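You operate a simulated robot arm through the tools that you are given. There is no shell and no other tool. Be economical: measure what you need, move in short steps, check, and stop when the job is done.

Carry out the task below with a simulated two-armed robot. There is one attempt and no reset: what you move stays moved.

TASK
Take the cap off the can labelled "diesel" on the left end of the back table and lay it down there.

It is judged by the outcome, as a careful person would: the job done as asked, and still so three seconds after it is handed in. It fails if anything else is knocked over, pushed out of place, dropped, spilled or broken. A push-on lid holds only when it is set on centred and level and pressed home; a screw cap is set on level and turned clockwise until tight.

THE ROBOT
Two 7-joint arms with two-finger parallel grippers on one trunk, on a base that drives. Base frame: it is fixed to the floor where the robot stands at the start and does not move with it; the origin is under the middle of the robot, x ahead of it, y to its left, z up; the surface under the hand at the start is at about z = 88. Readings come in cm, degrees, newtons and seconds.
The left shoulder is at the start at [5, 16.5, 120.5], the right one opposite. With the tool pointing down near the work surface each hand reaches from about 22 to 70 cm from the robot's upright axis, wherever it stands, measured 20 degrees to its own side. Payload 3.91 kg a hand.
The TCP of each hand is the grasp point between the finger pads, 3 cm short of the fingertips. In the tool frame z runs along the fingers and y along their closing line. Largest opening 11 cm; finger width 2, thickness 1; the body of the gripper, 4.8 by 11.2 cm, starts 5.5 cm behind the TCP.
Orientation is told as [roll, pitch, yaw] about the base's x, y, z axes, in that order, counted from this pose: with the fingers straight down and closing along the base's y, the tool's x points along the base's -x, its y along +y and its z along -z.

THE INTERFACE
- The arms move only by the tool drive_tool. It takes "left_commands", "right_commands" or both (then of equal length, played together; a hand with none holds still); each is a list of rows, each a list of 3 entries, a list of its own where there are three numbers: the shift along the tool's x, y, z in units of 40 mm (1.0 is 40 mm), then the turn, a rotation vector about the tool's x, y, z in units of 6 degrees (1.0 is 6 degrees), then the opening in per cent of the stroke, from 0 (shut) to 100 (fully open). In form: [[[x, y, z], [ax, ay, az], claw], ...]. A call has 1 to 12 rows; each row shifts and turns the commanded pose from where the row before left it, along the tool's axes as they then stand. A call with a number of a shift or a turn outside -1 to 1 is refused whole. Each row takes 0.2 s and may step no farther than 5 cm and 8.6 degrees from the row before; otherwise, or with a gripper value out of range, the whole call is refused. A pose out of reach is approached as far as the arm can. The call stops where the force on the tool passes 40 N (or 10 N more than at its start, if that is more) or the arm is blocked; 0.2 s more then pass. Each finger travels about 4.5 cm/s and halts on what it meets, pressing with about 33 N; the grip force reading is that of the motor and also rises with nothing between the fingers. The clock runs only during rows and for 0.2 s after the last one: add rows that do not move to give the fingers time. The reply holds the time, the measured pose of the TCP, the force on the tool along the base axes, the opening and the grip force, in the units named above and with some noise, with the torque about the TCP (base axes, N m) and any sound that the robot's microphone picked up.
- Cameras (640 x 400 px; columns grow to the right, rows downward): "scene" is now at [12.68, -0.82, 138.33]; the picture's right is [-0.12, -0.99, 0.00], its down [-0.52, 0.06, -0.85] and it looks along [0.84, -0.10, -0.53] (base axes); focal length 262 px, centre (320, 200). "left" rides on the left gripper at [7.3, -1.7, -10.3] in its tool frame; the picture's right is [0.23, 0.97, 0.00], its down [-0.76, 0.18, -0.62] and it looks along [-0.61, 0.14, 0.78] (tool axes); focal length 222 px, centre (320, 200). "right" rides on the right gripper at [7.2, 1.7, -10.3] in its tool frame; the picture's right is [-0.23, 0.97, 0.00], its down [-0.76, -0.18, -0.62] and it looks along [-0.61, -0.14, 0.78] (tool axes); focal length 222 px, centre (320, 200). There is no depth. A picture from a camera that has moved, and an enlarged one, comes with that camera's place and axes in the base frame and with its lens. The place of the scene camera against the robot may be out by one fixed shift of up to 1.2 cm in any direction.
- capture(camera): a new picture of that camera. It takes no simulated time.
- raise_lower(by): slides the trunk up (or, below 0, down) by that many cm; the arms and the scene camera ride with it, the base frame stays. It gives what a move gives, with no picture.
- base_move(legs): drives the robot by 1 to 6 legs, each [ahead, left, turn to the left] in cm, cm and degrees, along the robot's own axes; the way and the turn of a leg run together, so that a leg with both is an arc; at most 150 cm and 180 degrees a leg. The arms and the cameras ride along, it lands a little off, and it stops where it bumps. It gives what a move gives.
- turn_head(pan, tilt): turns the head with the scene camera to pan (to the left, within 80 degrees either way) and tilt (down, from -29 to 69), counted from straight ahead of the robot. It gives what a move gives.
- inspect(camera, box): a new picture of the part [left, top, right, bottom] of that camera's present view, enlarged. It takes no simulated time.
- finish_job(): hands the job in; it is judged then, once.

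Work in short steps. Places have to be worked out from the pictures, the camera data and where the tool is seen: move nearer, look again, correct. Check each grasp and each placing, and mend what went wrong. You have 120 turns and 100 pictures in all, those below and enlarged ones among them. Open the grippers and draw the arms clear of the work before you hand the job in, unless the task says otherwise; then end with one line.

The tools are called after "Call:" as a command line: name --argument value ..., lists and objects as JSON in quotes. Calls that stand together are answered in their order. drive_tool: Moves the arms, as the interface text tells. Its arguments: {"type":"object","properties":{"left_commands":{"type":"array","items":{"type":"array"}},"right_commands":{"type":"array","items":{"type":"array"}}},"required":[]} The other tools are called the same way: raise_lower (by) slides the trunk up or down; base_move (legs) drives the base; turn_head (pan, tilt) turns the head that bears the scene camera; capture (camera) takes a picture; inspect (camera, box) takes an enlarged picture of a part of a camera's view; finish_job () hands the job in.

At the start:

```text
time: 0.0
left_tool_pos: [39.03, 14.57, 122.71]
left_tool_rot: [-0.2, 0.0, 0.1]
left_wrist_force: [-0.2, -0.3, -0.5]
left_moment: [0.04, 0.0, -0.01]
left_opening: 11.02
left_gripper_force: 0.0
right_tool_pos: [31.69, -15.31, 119.31]
right_tool_rot: [-0.1, 0.0, 0.0]
right_wrist_force: [0.4, -0.1, 0.0]
right_moment: [0.03, 0.0, -0.02]
right_opening: 11.0
right_gripper_force: 0.0
trunk travel left (down, up): [-42.5, 7.8]
robot x, y, heading: [-0.39, 0.23, 0.1]
head pan, tilt: [-6.9, 31.9]
```

scene: 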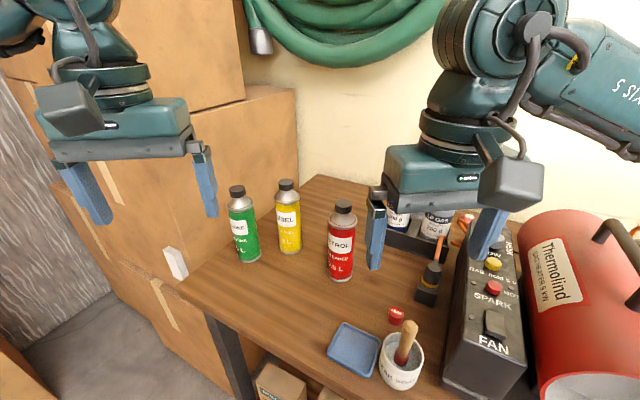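
right: 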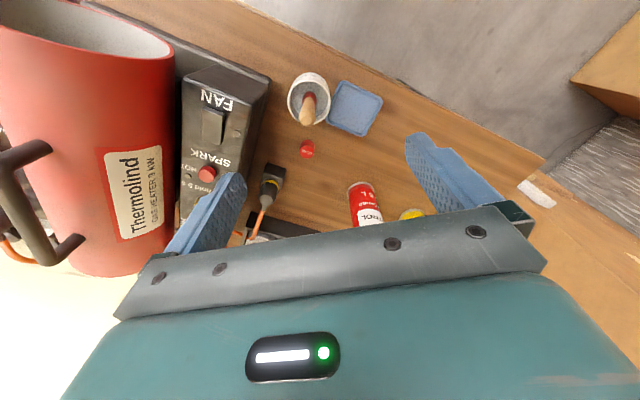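
left: 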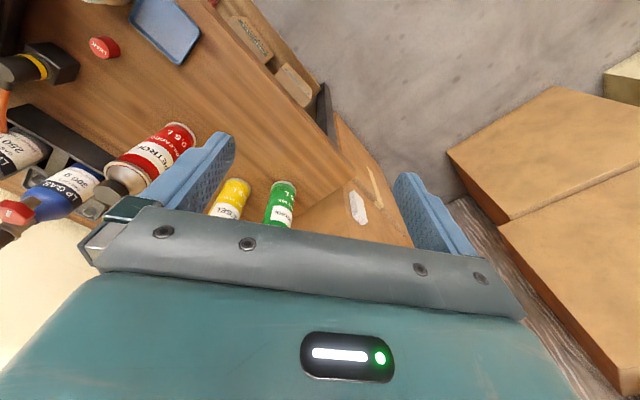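

The yellow can seems to read "DIESEL"; I check the labels enlarged.

Call:
inspect --camera "scene" --box '[200, 160, 380, 300]'

```text
2.86 times, centred on (290, 230) of scene
camera zoom: at [12.68, -0.82, 138.33], right [-0.12, -0.99, 0.0], down [-0.52, 0.06, -0.85], along [0.84, -0.1, -0.53], focal length 748 px, centre (406, 114)
```

zoom: 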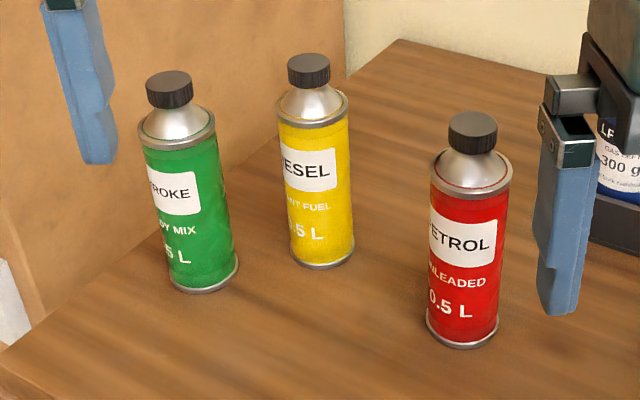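

Yellow is the diesel, at about (67.7, 0.7) with its cap top near z≈109. The table front edge runs diagonally, so I look around before driving nearer.

Call:
turn_head --pan 30 --tilt 60

Call:
capture --camera "scene"

Call:
turn_head --pan -30 --tilt 60

Call:
capture --camera "scene"

```text
time: 1.0
left_tool_pos: [39.07, 14.68, 122.55]
left_tool_rot: [-0.1, 0.0, 0.1]
left_wrist_force: [-0.4, 0.0, 0.4]
left_moment: [-0.03, -0.01, 0.0]
left_opening: 10.99
left_gripper_force: 0.0
right_tool_pos: [31.74, -15.32, 119.36]
right_tool_rot: [-0.1, 0.0, 0.0]
right_wrist_force: [-0.5, 0.4, -0.7]
right_moment: [0.05, -0.01, 0.02]
right_opening: 11.02
right_gripper_force: 0.0
trunk travel left (down, up): [-42.5, 7.8]
robot x, y, heading: [-0.48, -0.18, -0.1]
head pan, tilt: [30.0, 60.0]
```

```text
95 pictures are left
camera scene: at [9.56, 3.59, 134.42], right [0.5, -0.87, 0.0], down [-0.75, -0.43, -0.5], along [0.43, 0.25, -0.87], focal length 262 px, centre (320, 200)
```

scene: 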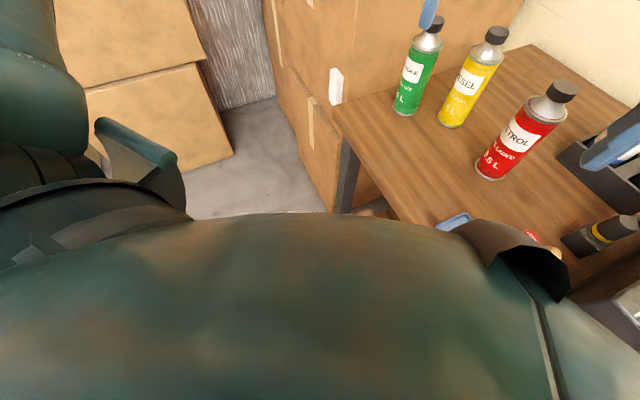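

```text
time: 2.3
left_tool_pos: [39.0, 14.57, 122.6]
left_tool_rot: [-0.1, 0.0, 0.1]
left_wrist_force: [0.6, 0.7, -0.2]
left_moment: [0.01, 0.02, -0.02]
left_opening: 11.01
left_gripper_force: 0.0
right_tool_pos: [31.7, -15.32, 119.4]
right_tool_rot: [-0.1, 0.1, 0.0]
right_wrist_force: [0.8, 0.2, -0.3]
right_moment: [0.01, -0.07, 0.0]
right_opening: 10.98
right_gripper_force: 0.1
trunk travel left (down, up): [-42.5, 7.8]
robot x, y, heading: [-0.03, 0.11, 0.0]
head pan, tilt: [-30.0, 60.0]
```

```text
94 pictures are left
camera scene: at [9.56, -3.07, 134.42], right [-0.5, -0.87, 0.0], down [-0.75, 0.43, -0.5], along [0.43, -0.25, -0.87], focal length 262 px, centre (320, 200)
```

scene: 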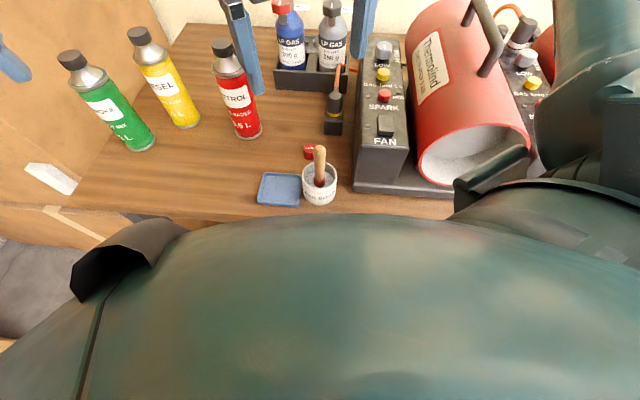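

The floor on the left is free. I'll drive along the table edge to the left and turn right so the can sits in comfortable reach of the left arm; both hands stay above the objects.

Call:
base_move --legs '[[12, 14, 0], [0, 0, -25]]'

Call:
turn_head --pan 8 --tilt 35

Call:
capture --camera "scene"

Call:
capture --camera "left"

```text
time: 4.2
left_tool_pos: [50.15, 27.07, 122.54]
left_tool_rot: [-0.4, 0.9, -0.9]
left_wrist_force: [-9.8, -8.3, 4.7]
left_moment: [0.1, 0.2, 0.47]
left_opening: 10.56
left_gripper_force: 0.1
right_tool_pos: [43.21, -2.28, 119.42]
right_tool_rot: [0.0, -0.1, -0.4]
right_wrist_force: [-0.1, 0.0, 0.0]
right_moment: [0.01, 0.0, 0.04]
right_opening: 11.01
right_gripper_force: 0.1
trunk travel left (down, up): [-42.5, 7.8]
robot x, y, heading: [11.78, 13.18, -0.4]
head pan, tilt: [-30.0, 60.0]
stopped in leg 1: the force on the tool passed its limit at 46 N (the readings are from after the stop); the commanded pose is now the measured one
```

```text
time: 5.2
left_tool_pos: [50.16, 27.13, 122.53]
left_tool_rot: [-0.3, 1.0, -0.8]
left_wrist_force: [-13.3, -11.0, 4.9]
left_moment: [-0.01, 0.28, 0.71]
left_opening: 10.42
left_gripper_force: 0.0
right_tool_pos: [43.22, -2.3, 119.36]
right_tool_rot: [0.1, -0.1, -0.4]
right_wrist_force: [-0.1, -0.1, 0.1]
right_moment: [0.0, 0.01, 0.01]
right_opening: 10.99
right_gripper_force: 0.0
trunk travel left (down, up): [-42.5, 7.8]
robot x, y, heading: [11.72, 13.08, -0.2]
head pan, tilt: [8.0, 35.0]
```

```text
93 pictures are left
camera scene: at [24.1, 14.61, 137.87], right [0.13, -0.99, 0.0], down [-0.57, -0.07, -0.82], along [0.81, 0.11, -0.57], focal length 262 px, centre (320, 200)
```

scene: 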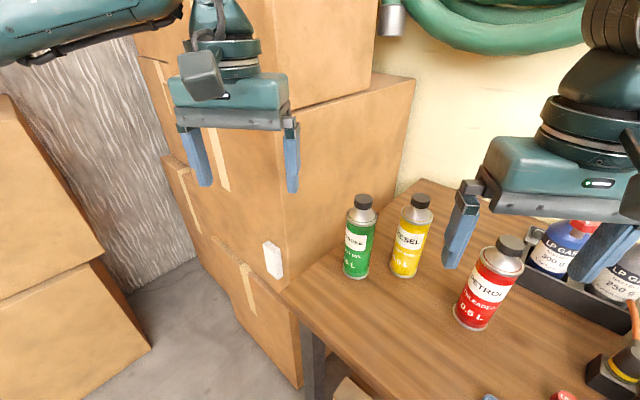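

```text
92 pictures are left
camera left: at [43.11, 25.43, 133.06], right [-0.21, 0.98, 0.0], down [0.77, 0.17, 0.61], along [0.6, 0.13, -0.79], focal length 222 px, centre (320, 200)
```

left: 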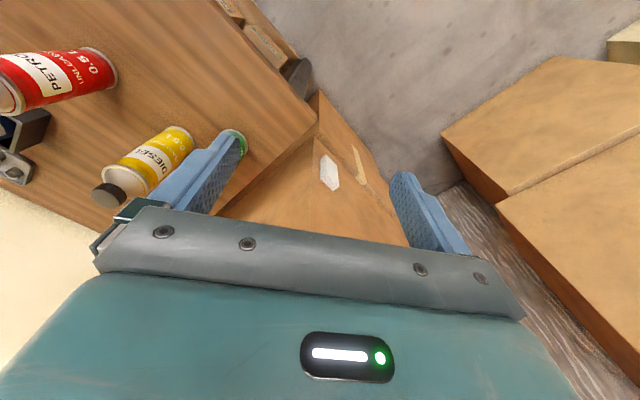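

The left hand touched the tall box beside the table. I pull that hand back toward the robot (−x) by about 9 cm, away from the box.

Call:
drive_tool --left_commands '[[[0.5, 0, 0], [0, 0, 0], 100], [[0.6, -0.2, 0], [0, 0, 0], 100], [[0.6, -0.4, 0], [0, 0, 0], 100], [[0.6, -0.4, 0], [0, 0, 0], 100]]'

Call:
capture --camera "scene"

```text
time: 6.2
left_tool_pos: [41.25, 23.57, 122.89]
left_tool_rot: [-0.4, 1.0, -0.8]
left_wrist_force: [-0.6, 0.4, -0.5]
left_moment: [0.04, -0.02, -0.03]
left_opening: 11.0
left_gripper_force: 0.0
right_tool_pos: [43.48, -2.29, 119.3]
right_tool_rot: [0.0, 0.0, -0.4]
right_wrist_force: [-0.1, 0.1, 0.9]
right_moment: [0.0, -0.01, -0.02]
right_opening: 11.0
right_gripper_force: 0.1
trunk travel left (down, up): [-42.5, 7.8]
robot x, y, heading: [11.76, 13.22, 0.0]
head pan, tilt: [8.0, 35.0]
```

```text
91 pictures are left
camera scene: at [24.34, 14.77, 137.85], right [0.13, -0.99, 0.0], down [-0.57, -0.08, -0.82], along [0.81, 0.11, -0.57], focal length 262 px, centre (320, 200)
```

scene: 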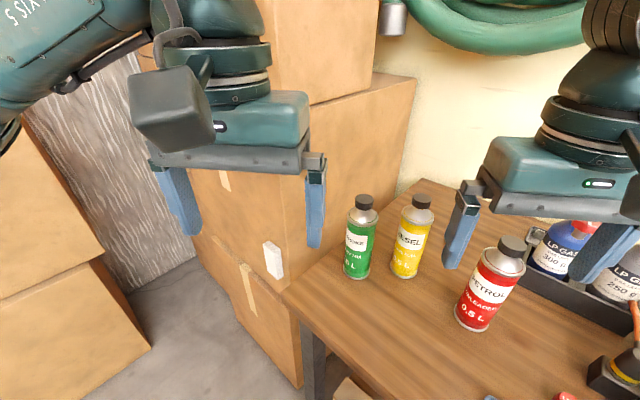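

The box looks undisturbed. From here the can is in the right arm's sweet spot (≈24 cm from the right hand) and away from the box, so I'll use the right hand; look through its camera.

Call:
capture --camera "right"

Call:
inspect --camera "scene" --box '[320, 170, 480, 300]'

```text
90 pictures are left
camera right: at [36.1, -0.39, 129.73], right [0.23, 0.97, 0.0], down [0.76, -0.18, 0.62], along [0.61, -0.15, -0.78], focal length 222 px, centre (320, 200)
```

right: 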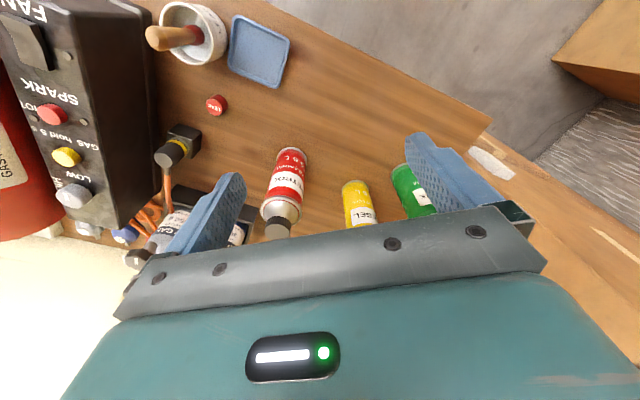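

```text
3.08 times, centred on (400, 235) of scene
camera zoom: at [24.34, 14.77, 137.85], right [0.13, -0.99, 0.0], down [-0.57, -0.08, -0.82], along [0.81, 0.11, -0.57], focal length 806 px, centre (74, 92)
```

zoom: 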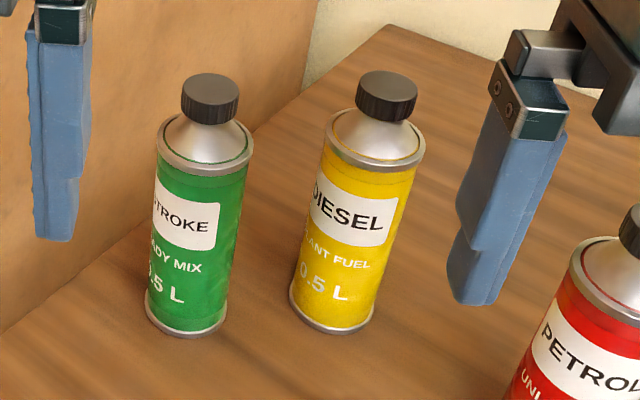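

Yellow can re-measured: axis ≈(68.2, 0.5), cap from z≈107.3 to 109.1. I move the right hand at its present height to above the can, half closing the fingers.

Call:
drive_tool --right_commands '[[[-0.6, 0.07, 0], [0, 0, 0], 90], [[-0.6, 0.07, 0], [0, 0, 0], 80], [[-0.6, 0.07, 0], [0, 0, 0], 70], [[-0.6, 0.07, 0], [0, 0, 0], 60], [[-0.6, 0.07, 0], [0, 0, 0], 60], [[-0.6, 0.07, 0], [0, 0, 0], 60], [[-0.6, 0.07, 0], [0, 0, 0], 60], [[-0.6, 0.07, 0], [0, 0, 0], 60], [[-0.6, 0.07, 0], [0, 0, 0], 60], [[-0.6, 0.07, 0], [0, 0, 0], 60]]'

Call:
capture --camera "right"

Call:
capture --camera "scene"

```text
time: 8.4
left_tool_pos: [41.26, 23.57, 122.82]
left_tool_rot: [-0.4, 1.0, -0.9]
left_wrist_force: [-0.3, -0.7, -0.2]
left_moment: [0.04, 0.04, -0.03]
left_opening: 11.0
left_gripper_force: 0.0
right_tool_pos: [67.48, 0.82, 119.34]
right_tool_rot: [-0.1, 0.0, -0.4]
right_wrist_force: [-0.3, 0.0, 0.9]
right_moment: [0.0, 0.02, -0.02]
right_opening: 6.61
right_gripper_force: 0.2
trunk travel left (down, up): [-42.5, 7.8]
robot x, y, heading: [11.81, 13.01, -0.2]
head pan, tilt: [8.0, 35.0]
```

```text
88 pictures are left
camera right: at [60.2, 2.65, 129.66], right [0.23, 0.97, 0.0], down [0.76, -0.18, 0.62], along [0.61, -0.15, -0.78], focal length 222 px, centre (320, 200)
```

right: 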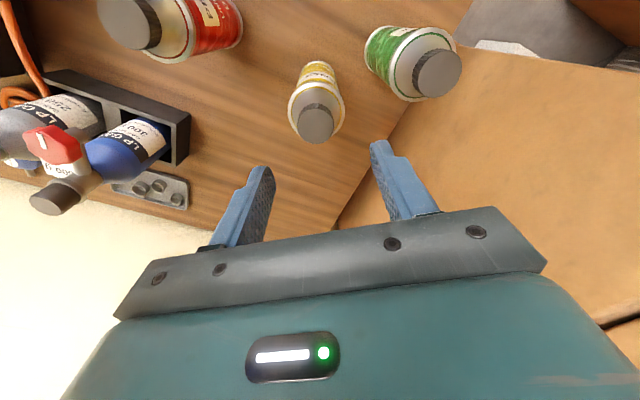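

```text
87 pictures are left
camera scene: at [24.37, 14.86, 137.84], right [0.13, -0.99, 0.0], down [-0.57, -0.08, -0.82], along [0.81, 0.11, -0.57], focal length 262 px, centre (320, 200)
```

scene: 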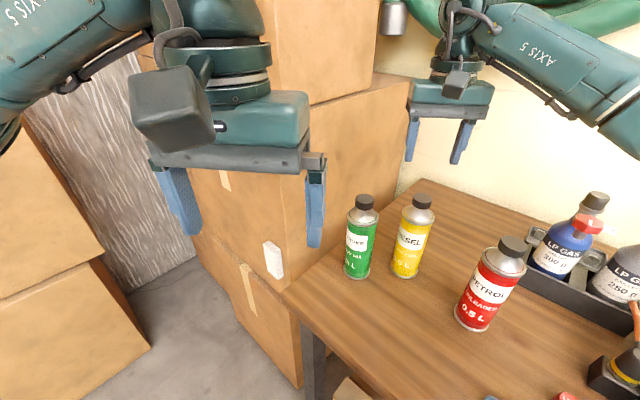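

The cap seen from the hand camera is at ≈(67.5, 0.4), nearly under the TCP. I turn the hand clockwise about 60° first so as to have a long counter-clockwise stroke, shifting −0.4 cm in y.

Call:
drive_tool --right_commands '[[[0, -0.1, 0], [0, 0, 1], 55], [[0, 0, 0], [0, 0, 1], 55], [[0, 0, 0], [0, 0, 1], 55], [[0, 0, 0], [0, 0, 1], 55], [[0, 0, 0], [0, 0, 1], 55], [[0, 0, 0], [0, 0, 1], 55], [[0, 0, 0], [0, 0, 1], 55], [[0, 0, 0], [0, 0, 1], 55], [[0, 0, 0], [0, 0, 1], 55], [[0, 0, 0], [0, 0, 1], 55]]'

Call:
capture --camera "right"

```text
time: 10.7
left_tool_pos: [41.34, 23.55, 122.91]
left_tool_rot: [-0.3, 1.0, -0.8]
left_wrist_force: [-0.5, -1.0, -0.5]
left_moment: [-0.04, -0.03, -0.01]
left_opening: 10.99
left_gripper_force: 0.0
right_tool_pos: [67.35, 0.2, 119.25]
right_tool_rot: [0.0, 0.0, -60.5]
right_wrist_force: [-0.9, 0.3, 0.6]
right_moment: [-0.03, 0.01, -0.02]
right_opening: 6.05
right_gripper_force: 0.1
trunk travel left (down, up): [-42.5, 7.8]
robot x, y, heading: [11.81, 13.37, -0.4]
head pan, tilt: [8.0, 35.0]
```

```text
86 pictures are left
camera right: at [65.22, 7.37, 129.74], right [0.96, 0.28, 0.0], down [0.22, -0.75, 0.62], along [0.18, -0.6, -0.78], focal length 222 px, centre (320, 200)
```

right: 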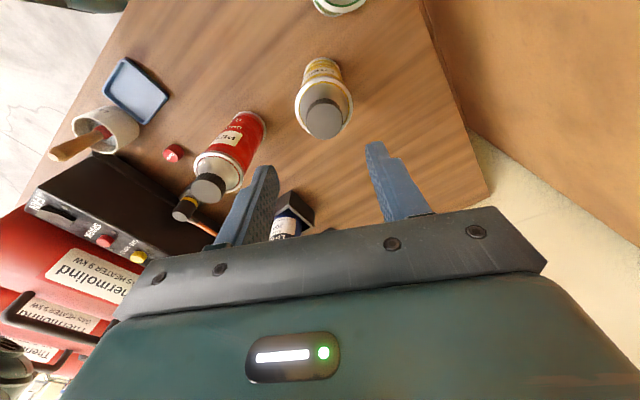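

Cap centre averages (67.5, 0.6). I lower about 7 cm with the small correction, then look again.

Call:
drive_tool --right_commands '[[[0.07, 0.08, 0.3], [0, 0, 0], 55], [[0, 0, 0.5], [0, 0, 0], 55], [[0, 0, 0.5], [0, 0, 0], 55], [[0, 0, 0.5], [0, 0, 0], 55]]'

Call:
capture --camera "right"

Call:
inspect --camera "scene" --box '[340, 130, 500, 250]'

```text
time: 11.7
left_tool_pos: [41.4, 23.57, 122.75]
left_tool_rot: [-0.4, 1.0, -0.7]
left_wrist_force: [0.0, 0.1, -0.8]
left_moment: [-0.01, 0.02, 0.0]
left_opening: 10.97
left_gripper_force: 0.1
right_tool_pos: [67.45, 0.61, 112.17]
right_tool_rot: [0.0, -0.1, -60.3]
right_wrist_force: [0.0, -0.1, 0.0]
right_moment: [0.0, 0.03, 0.0]
right_opening: 6.05
right_gripper_force: 0.1
trunk travel left (down, up): [-42.5, 7.8]
robot x, y, heading: [11.9, 13.36, -0.4]
head pan, tilt: [8.0, 35.0]
```

```text
85 pictures are left
camera right: at [65.31, 7.83, 122.61], right [0.96, 0.28, 0.0], down [0.22, -0.75, 0.62], along [0.18, -0.6, -0.78], focal length 222 px, centre (320, 200)
```

right: 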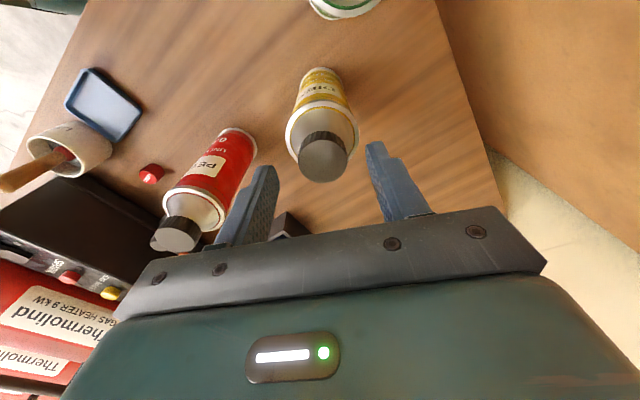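

```text
3.33 times, centred on (420, 190) of scene
camera zoom: at [24.36, 14.81, 137.85], right [0.13, -0.99, 0.0], down [-0.57, -0.08, -0.82], along [0.81, 0.11, -0.57], focal length 873 px, centre (-13, 233)
```

zoom: 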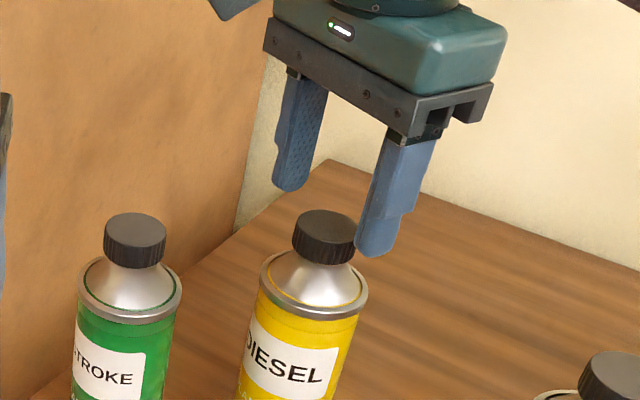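

The cap sits between the fingers, about 0.3 cm further in +y. I correct, lower 3 cm so that pads surround the cap, and close gently.

Call:
drive_tool --right_commands '[[[0.06, 0.04, 0.4], [0, 0, 0], 55], [[0, 0, 0.37], [0, 0, 0], 55], [[0, 0, 0], [0, 0, 0], 55]]'

Call:
capture --camera "right"

Call:
inspect --camera "scene" --box '[340, 130, 500, 250]'

```text
time: 12.4
left_tool_pos: [41.33, 23.44, 122.93]
left_tool_rot: [-0.4, 1.0, -0.7]
left_wrist_force: [-0.3, 0.4, 0.4]
left_moment: [0.0, 0.02, 0.03]
left_opening: 11.0
left_gripper_force: 0.0
right_tool_pos: [67.65, 0.77, 109.26]
right_tool_rot: [0.0, 0.0, -60.4]
right_wrist_force: [0.8, -0.2, 0.3]
right_moment: [-0.02, -0.02, -0.01]
right_opening: 6.06
right_gripper_force: 0.0
trunk travel left (down, up): [-42.5, 7.8]
robot x, y, heading: [11.83, 13.55, -0.3]
head pan, tilt: [8.0, 35.0]
```

```text
83 pictures are left
camera right: at [65.38, 7.98, 119.51], right [0.96, 0.28, 0.0], down [0.22, -0.75, 0.62], along [0.18, -0.6, -0.78], focal length 222 px, centre (320, 200)
```

right: 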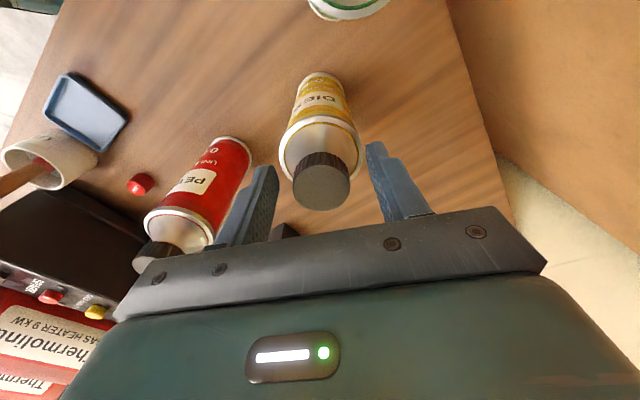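

```text
3.33 times, centred on (420, 190) of scene
camera zoom: at [24.34, 14.83, 137.85], right [0.13, -0.99, 0.0], down [-0.57, -0.08, -0.82], along [0.81, 0.11, -0.57], focal length 873 px, centre (-13, 233)
```

zoom: 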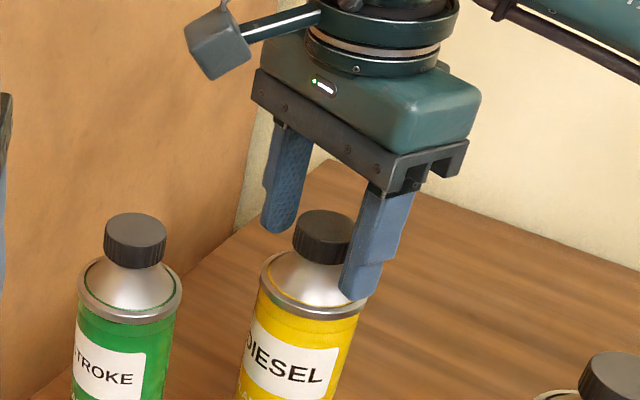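

The cap is centred between the fingers (cap ≈(67.6, 0.8)); tips reach just below the cap, so I raise 0.5 cm and close.

Call:
drive_tool --right_commands '[[[0, 0, -0.12], [0, 0, 0], 50], [[0, 0, 0], [0, 0, 0], 40], [[0, 0, 0], [0, 0, 0], 30], [[0, 0, 0], [0, 0, 0], 25], [[0, 0, 0], [0, 0, 0], 15], [[0, 0, 0], [0, 0, 0], 15]]'

Call:
inspect --camera "scene" --box '[340, 130, 500, 250]'

Call:
capture --camera "right"

```text
time: 13.8
left_tool_pos: [41.33, 23.53, 122.87]
left_tool_rot: [-0.4, 1.0, -0.8]
left_wrist_force: [-0.1, -0.6, -0.6]
left_moment: [-0.01, -0.02, 0.0]
left_opening: 10.97
left_gripper_force: 0.1
right_tool_pos: [67.52, 0.75, 109.56]
right_tool_rot: [0.0, 0.0, -60.5]
right_wrist_force: [-0.7, 0.4, 0.8]
right_moment: [-0.01, -0.01, 0.01]
right_opening: 3.26
right_gripper_force: 33.0
trunk travel left (down, up): [-42.5, 7.8]
robot x, y, heading: [11.9, 13.28, -0.2]
head pan, tilt: [8.0, 35.0]
```

```text
3.33 times, centred on (420, 190) of scene
camera zoom: at [24.35, 14.83, 137.85], right [0.13, -0.99, 0.0], down [-0.57, -0.08, -0.82], along [0.81, 0.11, -0.57], focal length 873 px, centre (-13, 233)
```

zoom: 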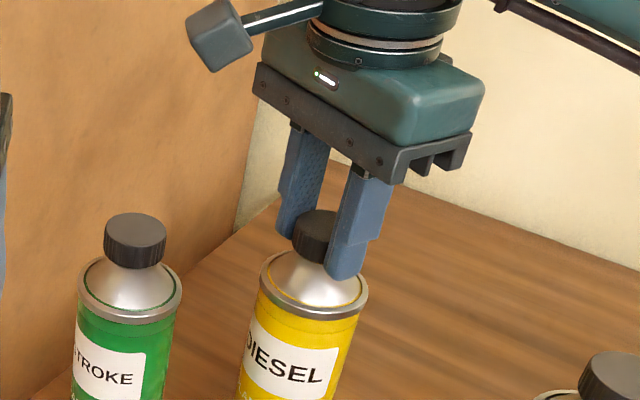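

```text
80 pictures are left
camera right: at [65.35, 7.97, 119.94], right [0.96, 0.28, 0.0], down [0.22, -0.75, 0.62], along [0.18, -0.6, -0.78], focal length 222 px, centre (320, 200)
```

right: 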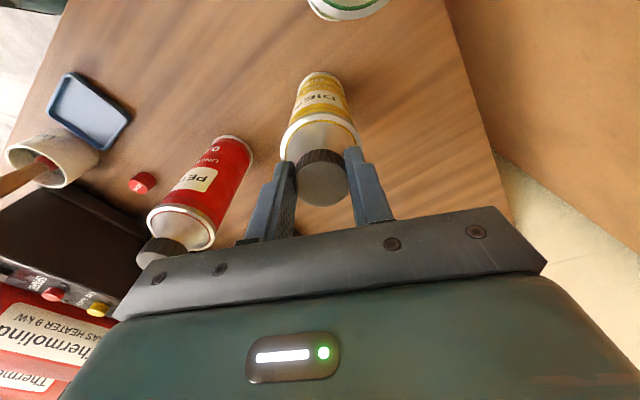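

The cap is held (3.26 cm, 33 N). I turn 24° counter-clockwise and check torque and whether the can's label turns with it.

Call:
drive_tool --right_commands '[[[0, 0, 0], [0, 0, -1], 10], [[0, 0, 0], [0, 0, -1], 10], [[0, 0, 0], [0, 0, -1], 10], [[0, 0, 0], [0, 0, -1], 10]]'

Call:
inspect --camera "scene" --box '[340, 170, 500, 290]'

```text
time: 14.8
left_tool_pos: [41.29, 23.47, 122.95]
left_tool_rot: [-0.4, 1.0, -0.8]
left_wrist_force: [0.2, -0.1, 0.2]
left_moment: [-0.01, 0.03, 0.01]
left_opening: 11.01
left_gripper_force: 0.0
right_tool_pos: [67.51, 0.75, 109.62]
right_tool_rot: [0.0, 0.1, -36.3]
right_wrist_force: [-0.3, -0.1, 1.2]
right_moment: [-0.02, -0.01, 0.03]
right_opening: 3.28
right_gripper_force: 33.3
trunk travel left (down, up): [-42.5, 7.8]
robot x, y, heading: [12.22, 13.35, -0.5]
head pan, tilt: [8.0, 35.0]
```

```text
3.33 times, centred on (420, 230) of scene
camera zoom: at [24.35, 14.83, 137.85], right [0.13, -0.99, 0.0], down [-0.57, -0.08, -0.82], along [0.81, 0.11, -0.57], focal length 873 px, centre (-13, 100)
```

zoom: 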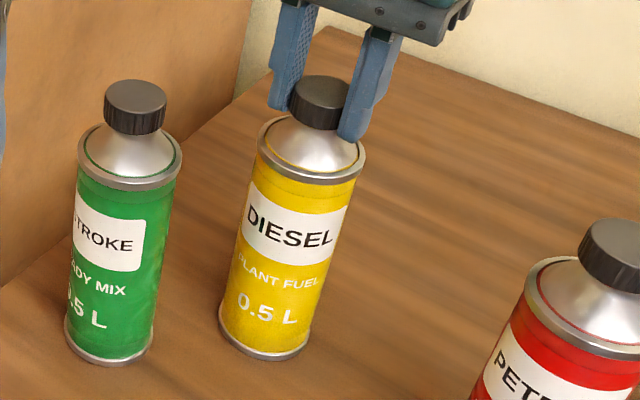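

The can turned along with the cap (torque nearly nil), so the left hand must hold the can body. First I release the cap and turn the right hand back to about −84°, in place.

Call:
drive_tool --right_commands '[[[0, 0, 0], [0, 0, 0], 40], [[0, 0, 0], [0, 0, 0], 55], [[0, 0, 0], [0, 0, 0], 55], [[0, 0, 0], [0, 0, 1], 55], [[0, 0, 0], [0, 0, 1], 55], [[0, 0, 0], [0, 0, 1], 55], [[0, 0, 0], [0, 0, 1], 55], [[0, 0, 0], [0, 0, 1], 55], [[0, 0, 0], [0, 0, 1], 55], [[0, 0, 0], [0, 0, 1], 55], [[0, 0, 0], [0, 0, 1], 55]]'

Call:
turn_head --pan 0 --tilt 45

Call:
capture --camera "scene"

```text
time: 17.2
left_tool_pos: [41.27, 23.46, 122.91]
left_tool_rot: [-0.4, 1.0, -0.8]
left_wrist_force: [0.4, -0.4, -0.1]
left_moment: [-0.05, 0.02, 0.01]
left_opening: 11.01
left_gripper_force: 0.1
right_tool_pos: [67.49, 0.74, 109.68]
right_tool_rot: [0.0, 0.0, -84.5]
right_wrist_force: [0.5, -0.2, -0.9]
right_moment: [0.0, -0.01, -0.02]
right_opening: 6.04
right_gripper_force: 0.0
trunk travel left (down, up): [-42.5, 7.8]
robot x, y, heading: [11.7, 13.63, -0.5]
head pan, tilt: [8.0, 35.0]
```

```text
time: 18.0
left_tool_pos: [41.24, 23.4, 122.81]
left_tool_rot: [-0.3, 1.0, -0.7]
left_wrist_force: [0.2, -0.5, 0.1]
left_moment: [0.02, 0.01, -0.01]
left_opening: 11.0
left_gripper_force: 0.1
right_tool_pos: [67.57, 0.69, 109.61]
right_tool_rot: [0.0, 0.1, -84.4]
right_wrist_force: [0.4, -0.1, 0.5]
right_moment: [0.02, -0.01, 0.01]
right_opening: 6.07
right_gripper_force: 0.0
trunk travel left (down, up): [-42.5, 7.8]
robot x, y, heading: [11.79, 13.3, -0.7]
head pan, tilt: [0.0, 45.0]
```

```text
78 pictures are left
camera scene: at [23.75, 13.61, 136.37], right [-0.01, -1.0, 0.0], down [-0.71, 0.0, -0.71], along [0.71, 0.0, -0.71], focal length 262 px, centre (320, 200)
```

scene: 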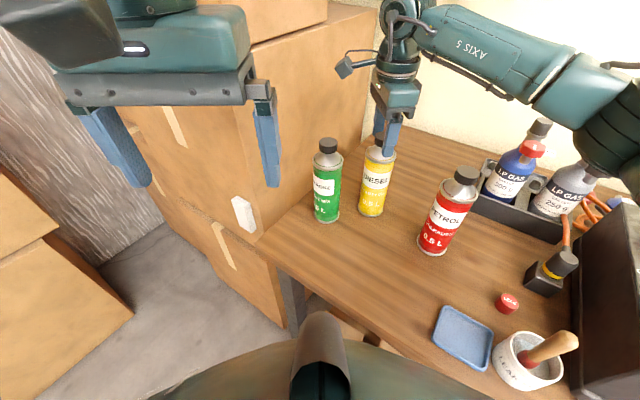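

I bring the left hand across to y≈2 in front of the can, high above everything, staying away from the box.

Call:
drive_tool --left_commands '[[[-0.1, -0.9, 0], [0, 0, 0], 90], [[-0.2, -0.9, 0], [0, 0, 0], 90], [[-0.4, -0.9, 0], [0, 0, 0], 90], [[-0.5, -0.9, 0], [0, 0, 0], 90], [[-0.5, -0.9, 0], [0, 0, 0], 90], [[-0.5, -0.9, 0], [0, 0, 0], 90]]'

Call:
capture --camera "scene"

```text
time: 19.4
left_tool_pos: [49.82, 1.53, 122.61]
left_tool_rot: [-0.4, 1.1, -0.8]
left_wrist_force: [-0.2, -0.1, -0.4]
left_moment: [0.0, 0.0, -0.03]
left_opening: 9.89
left_gripper_force: 0.0
right_tool_pos: [67.55, 0.63, 109.71]
right_tool_rot: [0.0, 0.0, -84.4]
right_wrist_force: [-0.4, -1.6, -1.3]
right_moment: [0.01, -0.02, -0.01]
right_opening: 6.05
right_gripper_force: 0.0
trunk travel left (down, up): [-42.5, 7.8]
robot x, y, heading: [11.89, 13.66, -0.4]
head pan, tilt: [0.0, 45.0]
```

```text
77 pictures are left
camera scene: at [23.75, 13.5, 136.36], right [-0.01, -1.0, 0.0], down [-0.71, 0.01, -0.71], along [0.71, 0.0, -0.71], focal length 262 px, centre (320, 200)
```

scene: 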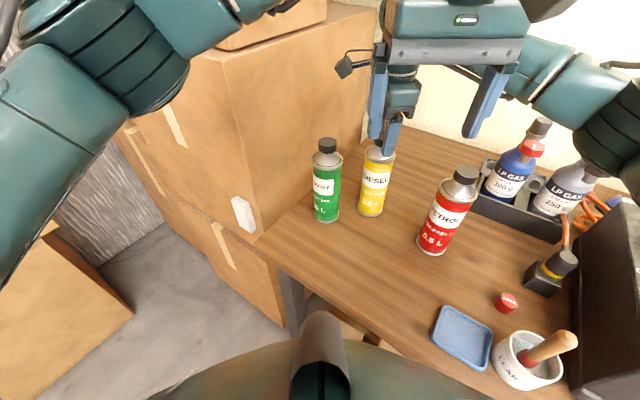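

Path is clear. Now I tilt the left hand to point forward-down (30° below horizontal) about its TCP.

Call:
drive_tool --left_commands '[[[0, 0, 0], [0, -1, 0], 90], [[0, 0, 0], [0, -1, 0], 90], [[0, 0, 0], [0, -1, 0], 90], [[0, 0, 0], [0, -1, 0], 90], [[0, 0, 0], [0, -1, 0], 90], [[0, 0, 0], [0, -1, 0], 90], [[0, 0, 0], [0, -1, 0], 90], [[0, 0, 0], [0, -1, 0], 90], [[0, 0, 0], [0, -1, 0], 90], [[0, 0, 0], [0, -1, 0], 90]]'

Call:
capture --camera "scene"

Call:
capture --camera "left"

```text
time: 21.6
left_tool_pos: [49.81, 1.58, 122.85]
left_tool_rot: [-0.9, -59.1, 0.0]
left_wrist_force: [0.3, -0.1, 0.4]
left_moment: [0.02, 0.0, 0.01]
left_opening: 9.92
left_gripper_force: 0.1
right_tool_pos: [67.61, 0.66, 109.66]
right_tool_rot: [0.0, 0.0, -84.3]
right_wrist_force: [0.3, 0.0, 0.8]
right_moment: [0.0, 0.02, -0.03]
right_opening: 6.05
right_gripper_force: 0.0
trunk travel left (down, up): [-42.5, 7.8]
robot x, y, heading: [11.9, 13.56, -0.3]
head pan, tilt: [0.0, 45.0]
```

```text
76 pictures are left
camera scene: at [23.73, 13.59, 136.37], right [-0.01, -1.0, 0.0], down [-0.71, 0.01, -0.71], along [0.71, -0.01, -0.71], focal length 262 px, centre (320, 200)
```

scene: 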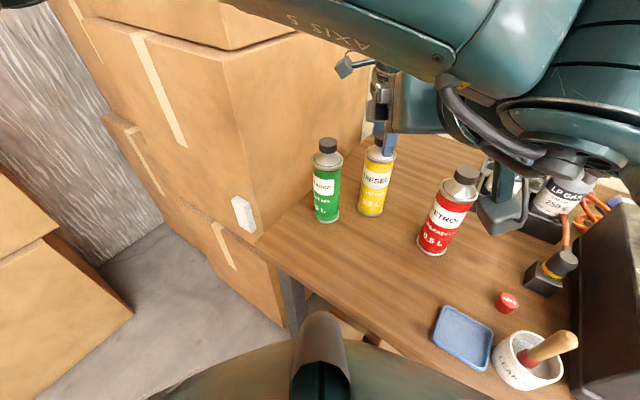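

```text
75 pictures are left
camera left: at [37.12, 0.01, 121.83], right [-0.1, 0.97, -0.2], down [-0.14, 0.19, 0.97], along [0.98, 0.13, 0.12], focal length 222 px, centre (320, 200)
```

left: 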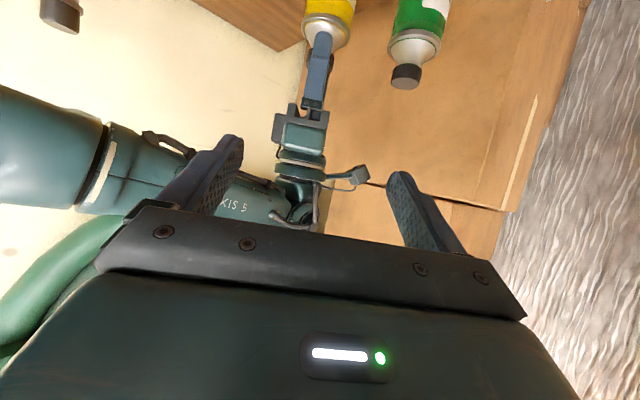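

The left hand points forward with elbow high. I lower it straight down ~16 cm in front of the can and check.

Call:
drive_tool --left_commands '[[[0.67, 0, 0.4], [0, 0, 0], 90], [[0.67, 0, 0.4], [0, 0, 0], 90], [[0.67, 0, 0.4], [0, 0, 0], 90], [[0.67, 0, 0.4], [0, 0, 0], 90], [[0.67, 0, 0.4], [0, 0, 0], 90]]'

Call:
capture --camera "scene"

Call:
capture --camera "left"

```text
time: 22.8
left_tool_pos: [49.58, 1.67, 107.24]
left_tool_rot: [-0.8, -59.0, -0.2]
left_wrist_force: [-0.4, 0.1, 0.0]
left_moment: [-0.02, 0.03, -0.02]
left_opening: 9.9
left_gripper_force: 0.1
right_tool_pos: [67.68, 0.77, 109.65]
right_tool_rot: [0.0, 0.0, -84.3]
right_wrist_force: [-0.1, -0.1, -0.4]
right_moment: [-0.01, 0.0, 0.01]
right_opening: 6.05
right_gripper_force: 0.0
trunk travel left (down, up): [-42.5, 7.8]
robot x, y, heading: [11.67, 13.47, -0.5]
head pan, tilt: [0.0, 45.0]
```

```text
74 pictures are left
camera scene: at [23.76, 13.58, 136.37], right [-0.01, -1.0, 0.0], down [-0.71, 0.01, -0.71], along [0.71, -0.01, -0.71], focal length 262 px, centre (320, 200)
```

scene: 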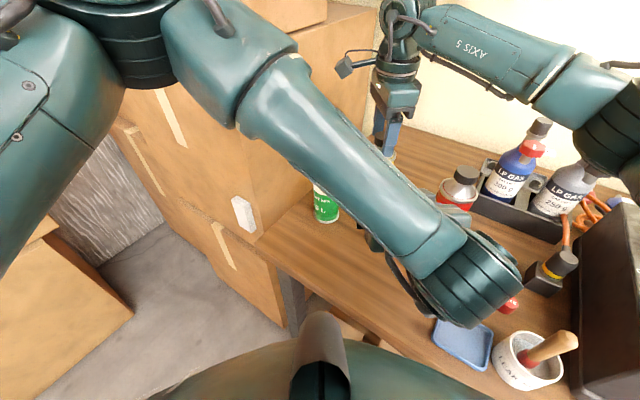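

```text
73 pictures are left
camera left: at [36.97, 0.1, 106.44], right [-0.1, 0.97, -0.2], down [-0.14, 0.19, 0.97], along [0.98, 0.13, 0.12], focal length 222 px, centre (320, 200)
```

left: 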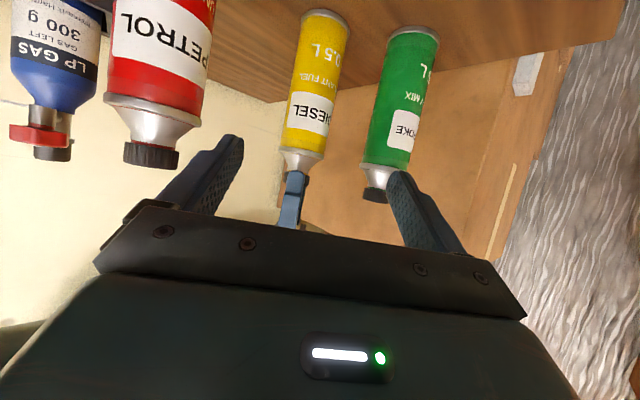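

Yellow can confirmed at y≈0.8. I lower the rest to z≈98 and shift y by −0.9 cm.

Call:
drive_tool --left_commands '[[[0.67, -0.08, 0.4], [0, 0, 0], 90], [[0.67, -0.07, 0.4], [0, 0, 0], 90], [[0.65, -0.07, 0.4], [0, 0, 0], 90]]'

Call:
capture --camera "left"

Call:
capture --camera "scene"

```text
time: 23.6
left_tool_pos: [49.55, 0.81, 97.59]
left_tool_rot: [-0.7, -59.1, -0.1]
left_wrist_force: [0.6, -0.2, -0.3]
left_moment: [-0.04, -0.03, -0.03]
left_opening: 9.91
left_gripper_force: 0.1
right_tool_pos: [67.65, 0.73, 109.58]
right_tool_rot: [0.1, -0.1, -84.5]
right_wrist_force: [-0.7, 0.2, 0.6]
right_moment: [-0.04, -0.04, 0.01]
right_opening: 6.04
right_gripper_force: 0.1
trunk travel left (down, up): [-42.5, 7.8]
robot x, y, heading: [12.29, 13.37, -0.4]
head pan, tilt: [0.0, 45.0]
```

```text
72 pictures are left
camera left: at [37.03, -0.8, 96.82], right [-0.1, 0.97, -0.2], down [-0.14, 0.19, 0.97], along [0.98, 0.13, 0.12], focal length 222 px, centre (320, 200)
```

left: 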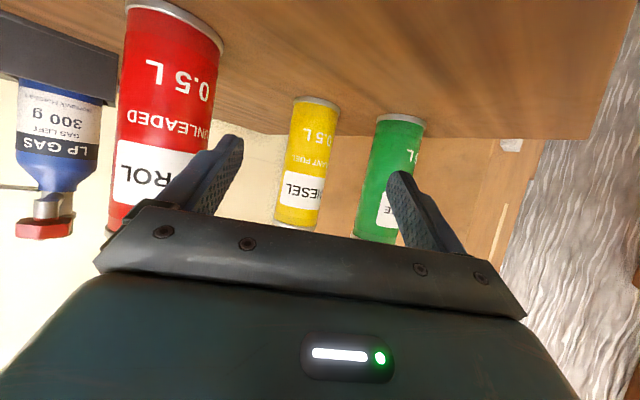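

```text
71 pictures are left
camera scene: at [23.8, 13.61, 136.36], right [-0.01, -1.0, 0.0], down [-0.71, 0.01, -0.71], along [0.71, -0.01, -0.71], focal length 262 px, centre (320, 200)
```

scene: 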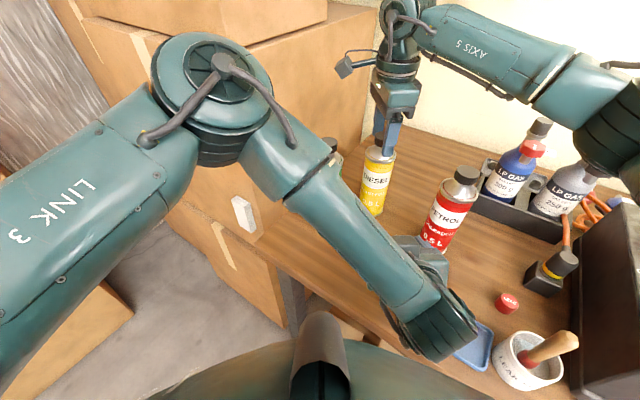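

Clear of red and green cans with modest margins; I narrow the opening to 80% and advance 12 cm toward the can.

Call:
drive_tool --left_commands '[[[0, 0, 0], [0, 0, 0], 80], [[-0.386, 0, 0.643], [0, 0, 0], 80], [[-0.386, 0, 0.643], [0, 0, 0], 80], [[-0.386, 0, 0.643], [0, 0, 0], 80], [[-0.386, 0, 0.643], [0, 0, 0], 80]]'

Call:
capture --camera "left"

Call:
capture --camera "scene"

```text
time: 24.8
left_tool_pos: [61.65, 0.61, 97.75]
left_tool_rot: [-0.8, -58.9, -0.2]
left_wrist_force: [-0.1, -0.1, -0.8]
left_moment: [-0.01, 0.0, 0.03]
left_opening: 8.76
left_gripper_force: 0.0
right_tool_pos: [67.55, 0.91, 109.56]
right_tool_rot: [-0.1, 0.0, -84.4]
right_wrist_force: [-0.2, 1.1, -0.1]
right_moment: [-0.03, 0.02, 0.0]
right_opening: 6.04
right_gripper_force: 0.0
trunk travel left (down, up): [-42.5, 7.8]
robot x, y, heading: [11.91, 13.57, -0.5]
head pan, tilt: [0.0, 45.0]
```

```text
70 pictures are left
camera left: at [49.02, -0.93, 96.89], right [-0.1, 0.97, -0.2], down [-0.14, 0.19, 0.97], along [0.98, 0.13, 0.12], focal length 222 px, centre (320, 200)
```

left: 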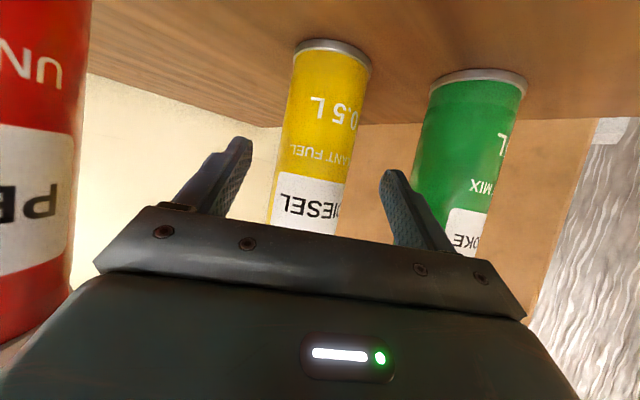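

```text
69 pictures are left
camera scene: at [23.77, 13.61, 136.36], right [-0.01, -1.0, 0.0], down [-0.71, 0.01, -0.71], along [0.71, -0.01, -0.71], focal length 262 px, centre (320, 200)
```

scene: 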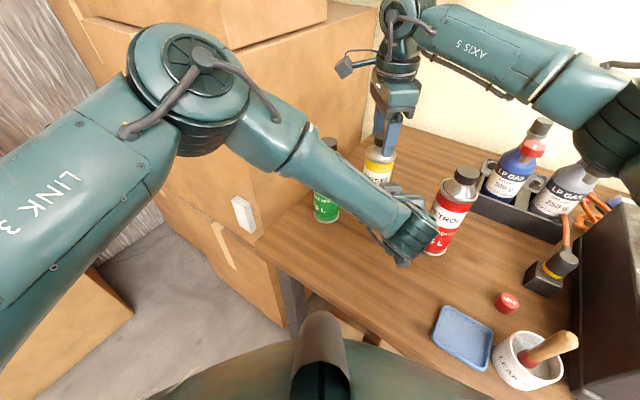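

Can is centred between the fingers. I advance the last 6 cm.

Call:
drive_tool --left_commands '[[[-0.386, 0, 0.643], [0, 0, 0], 80], [[-0.36, 0, 0.6], [0, 0, 0], 80], [[0, 0, 0], [0, 0, 0], 80]]'

Call:
capture --camera "left"

Call:
capture --camera "right"

Call:
inspect --camera "scene" --box '[300, 90, 480, 270]'

```text
time: 25.6
left_tool_pos: [67.38, 0.24, 97.57]
left_tool_rot: [-0.7, -58.9, -0.1]
left_wrist_force: [0.2, -0.5, -0.1]
left_moment: [-0.01, 0.0, 0.0]
left_opening: 8.8
left_gripper_force: 0.0
right_tool_pos: [67.58, 0.81, 109.6]
right_tool_rot: [0.0, -0.1, -84.5]
right_wrist_force: [1.1, -0.8, -0.6]
right_moment: [-0.02, -0.04, 0.01]
right_opening: 6.05
right_gripper_force: 0.1
trunk travel left (down, up): [-42.5, 7.8]
robot x, y, heading: [11.24, 13.55, -0.1]
head pan, tilt: [0.0, 45.0]
```

```text
68 pictures are left
camera left: at [54.78, -1.37, 96.78], right [-0.1, 0.97, -0.2], down [-0.14, 0.19, 0.97], along [0.98, 0.13, 0.12], focal length 222 px, centre (320, 200)
```

left: 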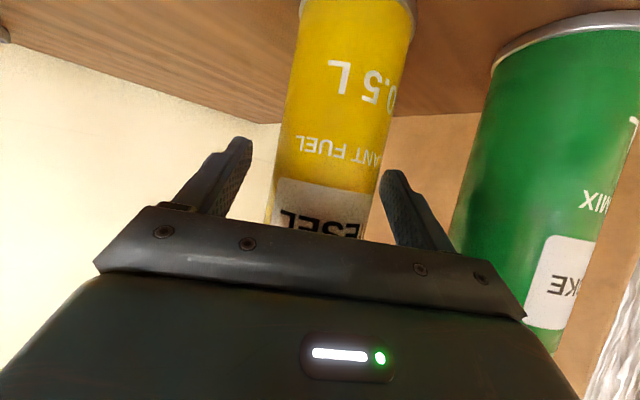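

```text
67 pictures are left
camera right: at [68.47, 8.21, 119.96], right [0.99, -0.13, 0.0], down [-0.1, -0.78, 0.62], along [-0.08, -0.62, -0.78], focal length 222 px, centre (320, 200)
```

right: 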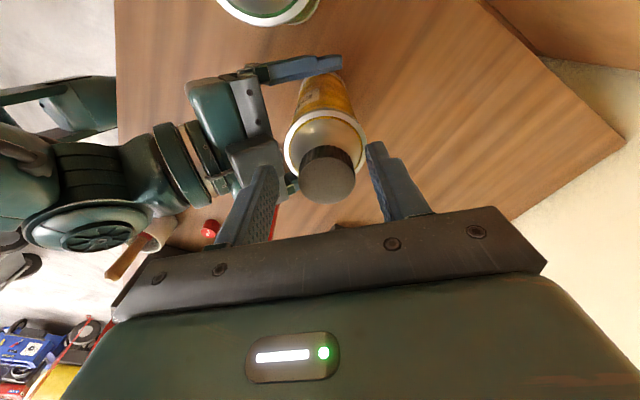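

```text
2.22 times, centred on (390, 180) of scene
camera zoom: at [23.74, 13.61, 136.36], right [-0.01, -1.0, 0.0], down [-0.71, 0.01, -0.71], along [0.71, -0.01, -0.71], focal length 582 px, centre (164, 244)
```

zoom: 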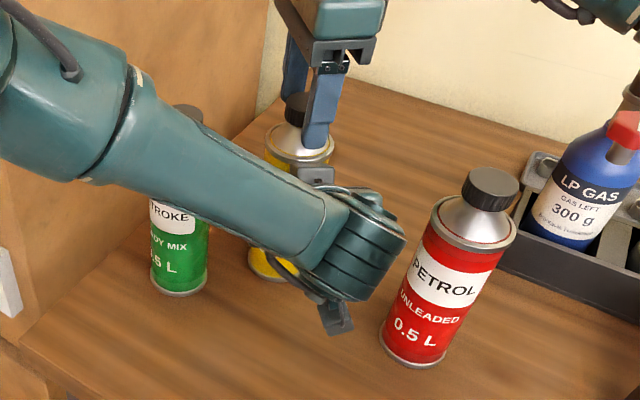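

The can is slightly nearer the left-side finger; I shift +0.5 cm in y and close the left hand on the can body.

Call:
drive_tool --left_commands '[[[0, 0.13, 0], [0, 0, 0], 80], [[0, 0, 0], [0, 0, 0], 70], [[0, 0, 0], [0, 0, 0], 62], [[0, 0, 0], [0, 0, 0], 56], [[0, 0, 0], [0, 0, 0], 50], [[0, 0, 0], [0, 0, 0], 45], [[0, 0, 0], [0, 0, 0], 45]]'

Call:
capture --camera "right"

Call:
capture --camera "left"

```text
time: 27.2
left_tool_pos: [67.28, 0.71, 97.64]
left_tool_rot: [-0.8, -59.0, -0.1]
left_wrist_force: [0.1, 0.1, 1.4]
left_moment: [0.08, -0.04, 0.0]
left_opening: 5.89
left_gripper_force: 32.3
right_tool_pos: [67.59, 0.75, 109.64]
right_tool_rot: [0.0, 0.0, -84.4]
right_wrist_force: [0.5, -0.2, 0.2]
right_moment: [0.03, 0.03, 0.03]
right_opening: 6.03
right_gripper_force: 0.0
trunk travel left (down, up): [-42.5, 7.8]
robot x, y, heading: [11.87, 13.18, -0.3]
head pan, tilt: [0.0, 45.0]
```

```text
65 pictures are left
camera right: at [68.47, 8.21, 119.96], right [0.99, -0.13, 0.0], down [-0.1, -0.78, 0.62], along [-0.08, -0.62, -0.78], focal length 222 px, centre (320, 200)
```

right: 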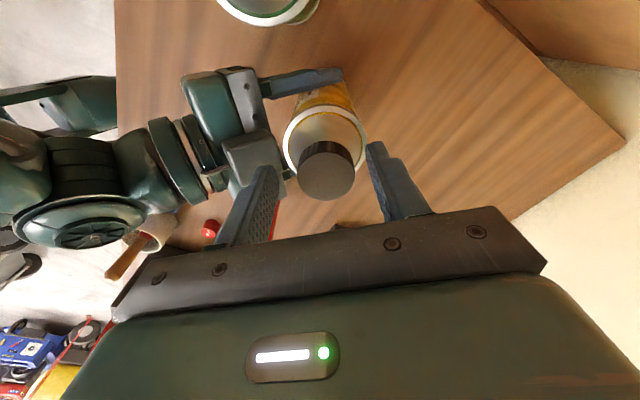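

```text
64 pictures are left
camera left: at [54.71, -0.94, 96.84], right [-0.1, 0.97, -0.2], down [-0.14, 0.19, 0.97], along [0.98, 0.13, 0.12], focal length 222 px, centre (320, 200)
```

left: 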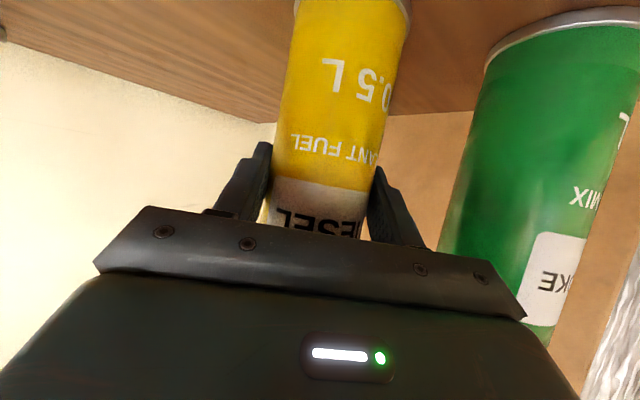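

The can is held (5.9 cm wide). I check the cap against the right fingers enlarged before re-gripping.

Call:
inspect --camera "right" --box '[220, 80, 440, 240]'

```text
2.50 times, centred on (330, 160) of right
camera zoom: at [68.47, 8.21, 119.96], right [0.99, -0.13, 0.0], down [-0.1, -0.78, 0.62], along [-0.08, -0.62, -0.78], focal length 555 px, centre (295, 300)
```

zoom: 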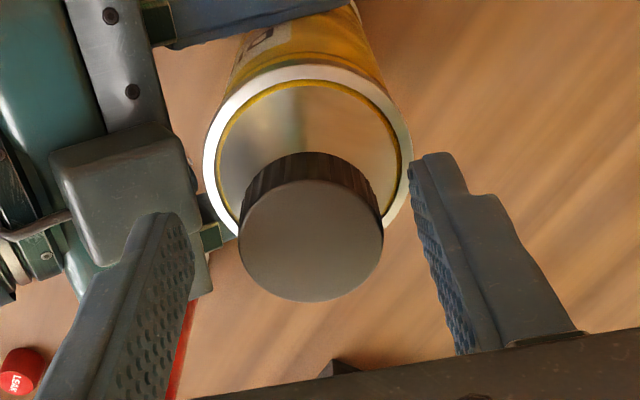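

The cap centre is about 0.5 cm off in both tool axes. I correct, then close on the cap.

Call:
drive_tool --right_commands '[[[0.13, 0.11, 0.05], [0, 0, 0], 50], [[0, 0, 0], [0, 0, 0], 40], [[0, 0, 0], [0, 0, 0], 30], [[0, 0, 0], [0, 0, 0], 20], [[0, 0, 0], [0, 0, 0], 10], [[0, 0, 0], [0, 0, 0], 10]]'

Call:
inspect --camera "right" --box '[220, 80, 440, 240]'

```text
time: 28.6
left_tool_pos: [67.23, 0.83, 97.72]
left_tool_rot: [-0.9, -59.0, -0.1]
left_wrist_force: [6.7, -0.8, 0.2]
left_moment: [0.02, 0.61, -0.01]
left_opening: 5.88
left_gripper_force: 33.1
right_tool_pos: [67.95, 1.31, 109.41]
right_tool_rot: [-0.2, -0.1, -84.4]
right_wrist_force: [-7.2, 0.3, 0.2]
right_moment: [0.0, 0.19, -0.05]
right_opening: 3.28
right_gripper_force: 32.7
trunk travel left (down, up): [-42.5, 7.8]
robot x, y, heading: [12.27, 13.56, -0.4]
head pan, tilt: [0.0, 45.0]
```

```text
2.50 times, centred on (330, 160) of right
camera zoom: at [68.83, 8.78, 119.73], right [0.99, -0.13, 0.0], down [-0.1, -0.78, 0.62], along [-0.08, -0.62, -0.78], focal length 555 px, centre (295, 300)
```

zoom: 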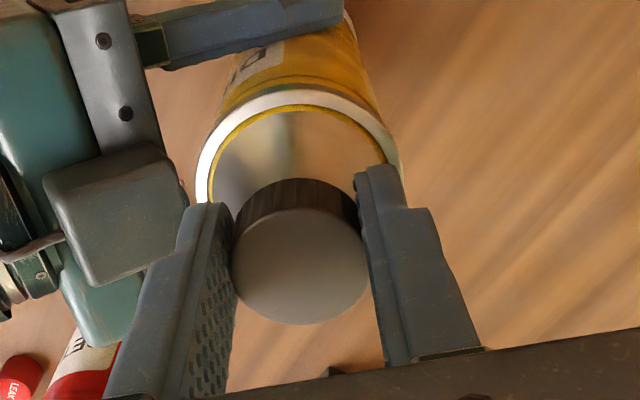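

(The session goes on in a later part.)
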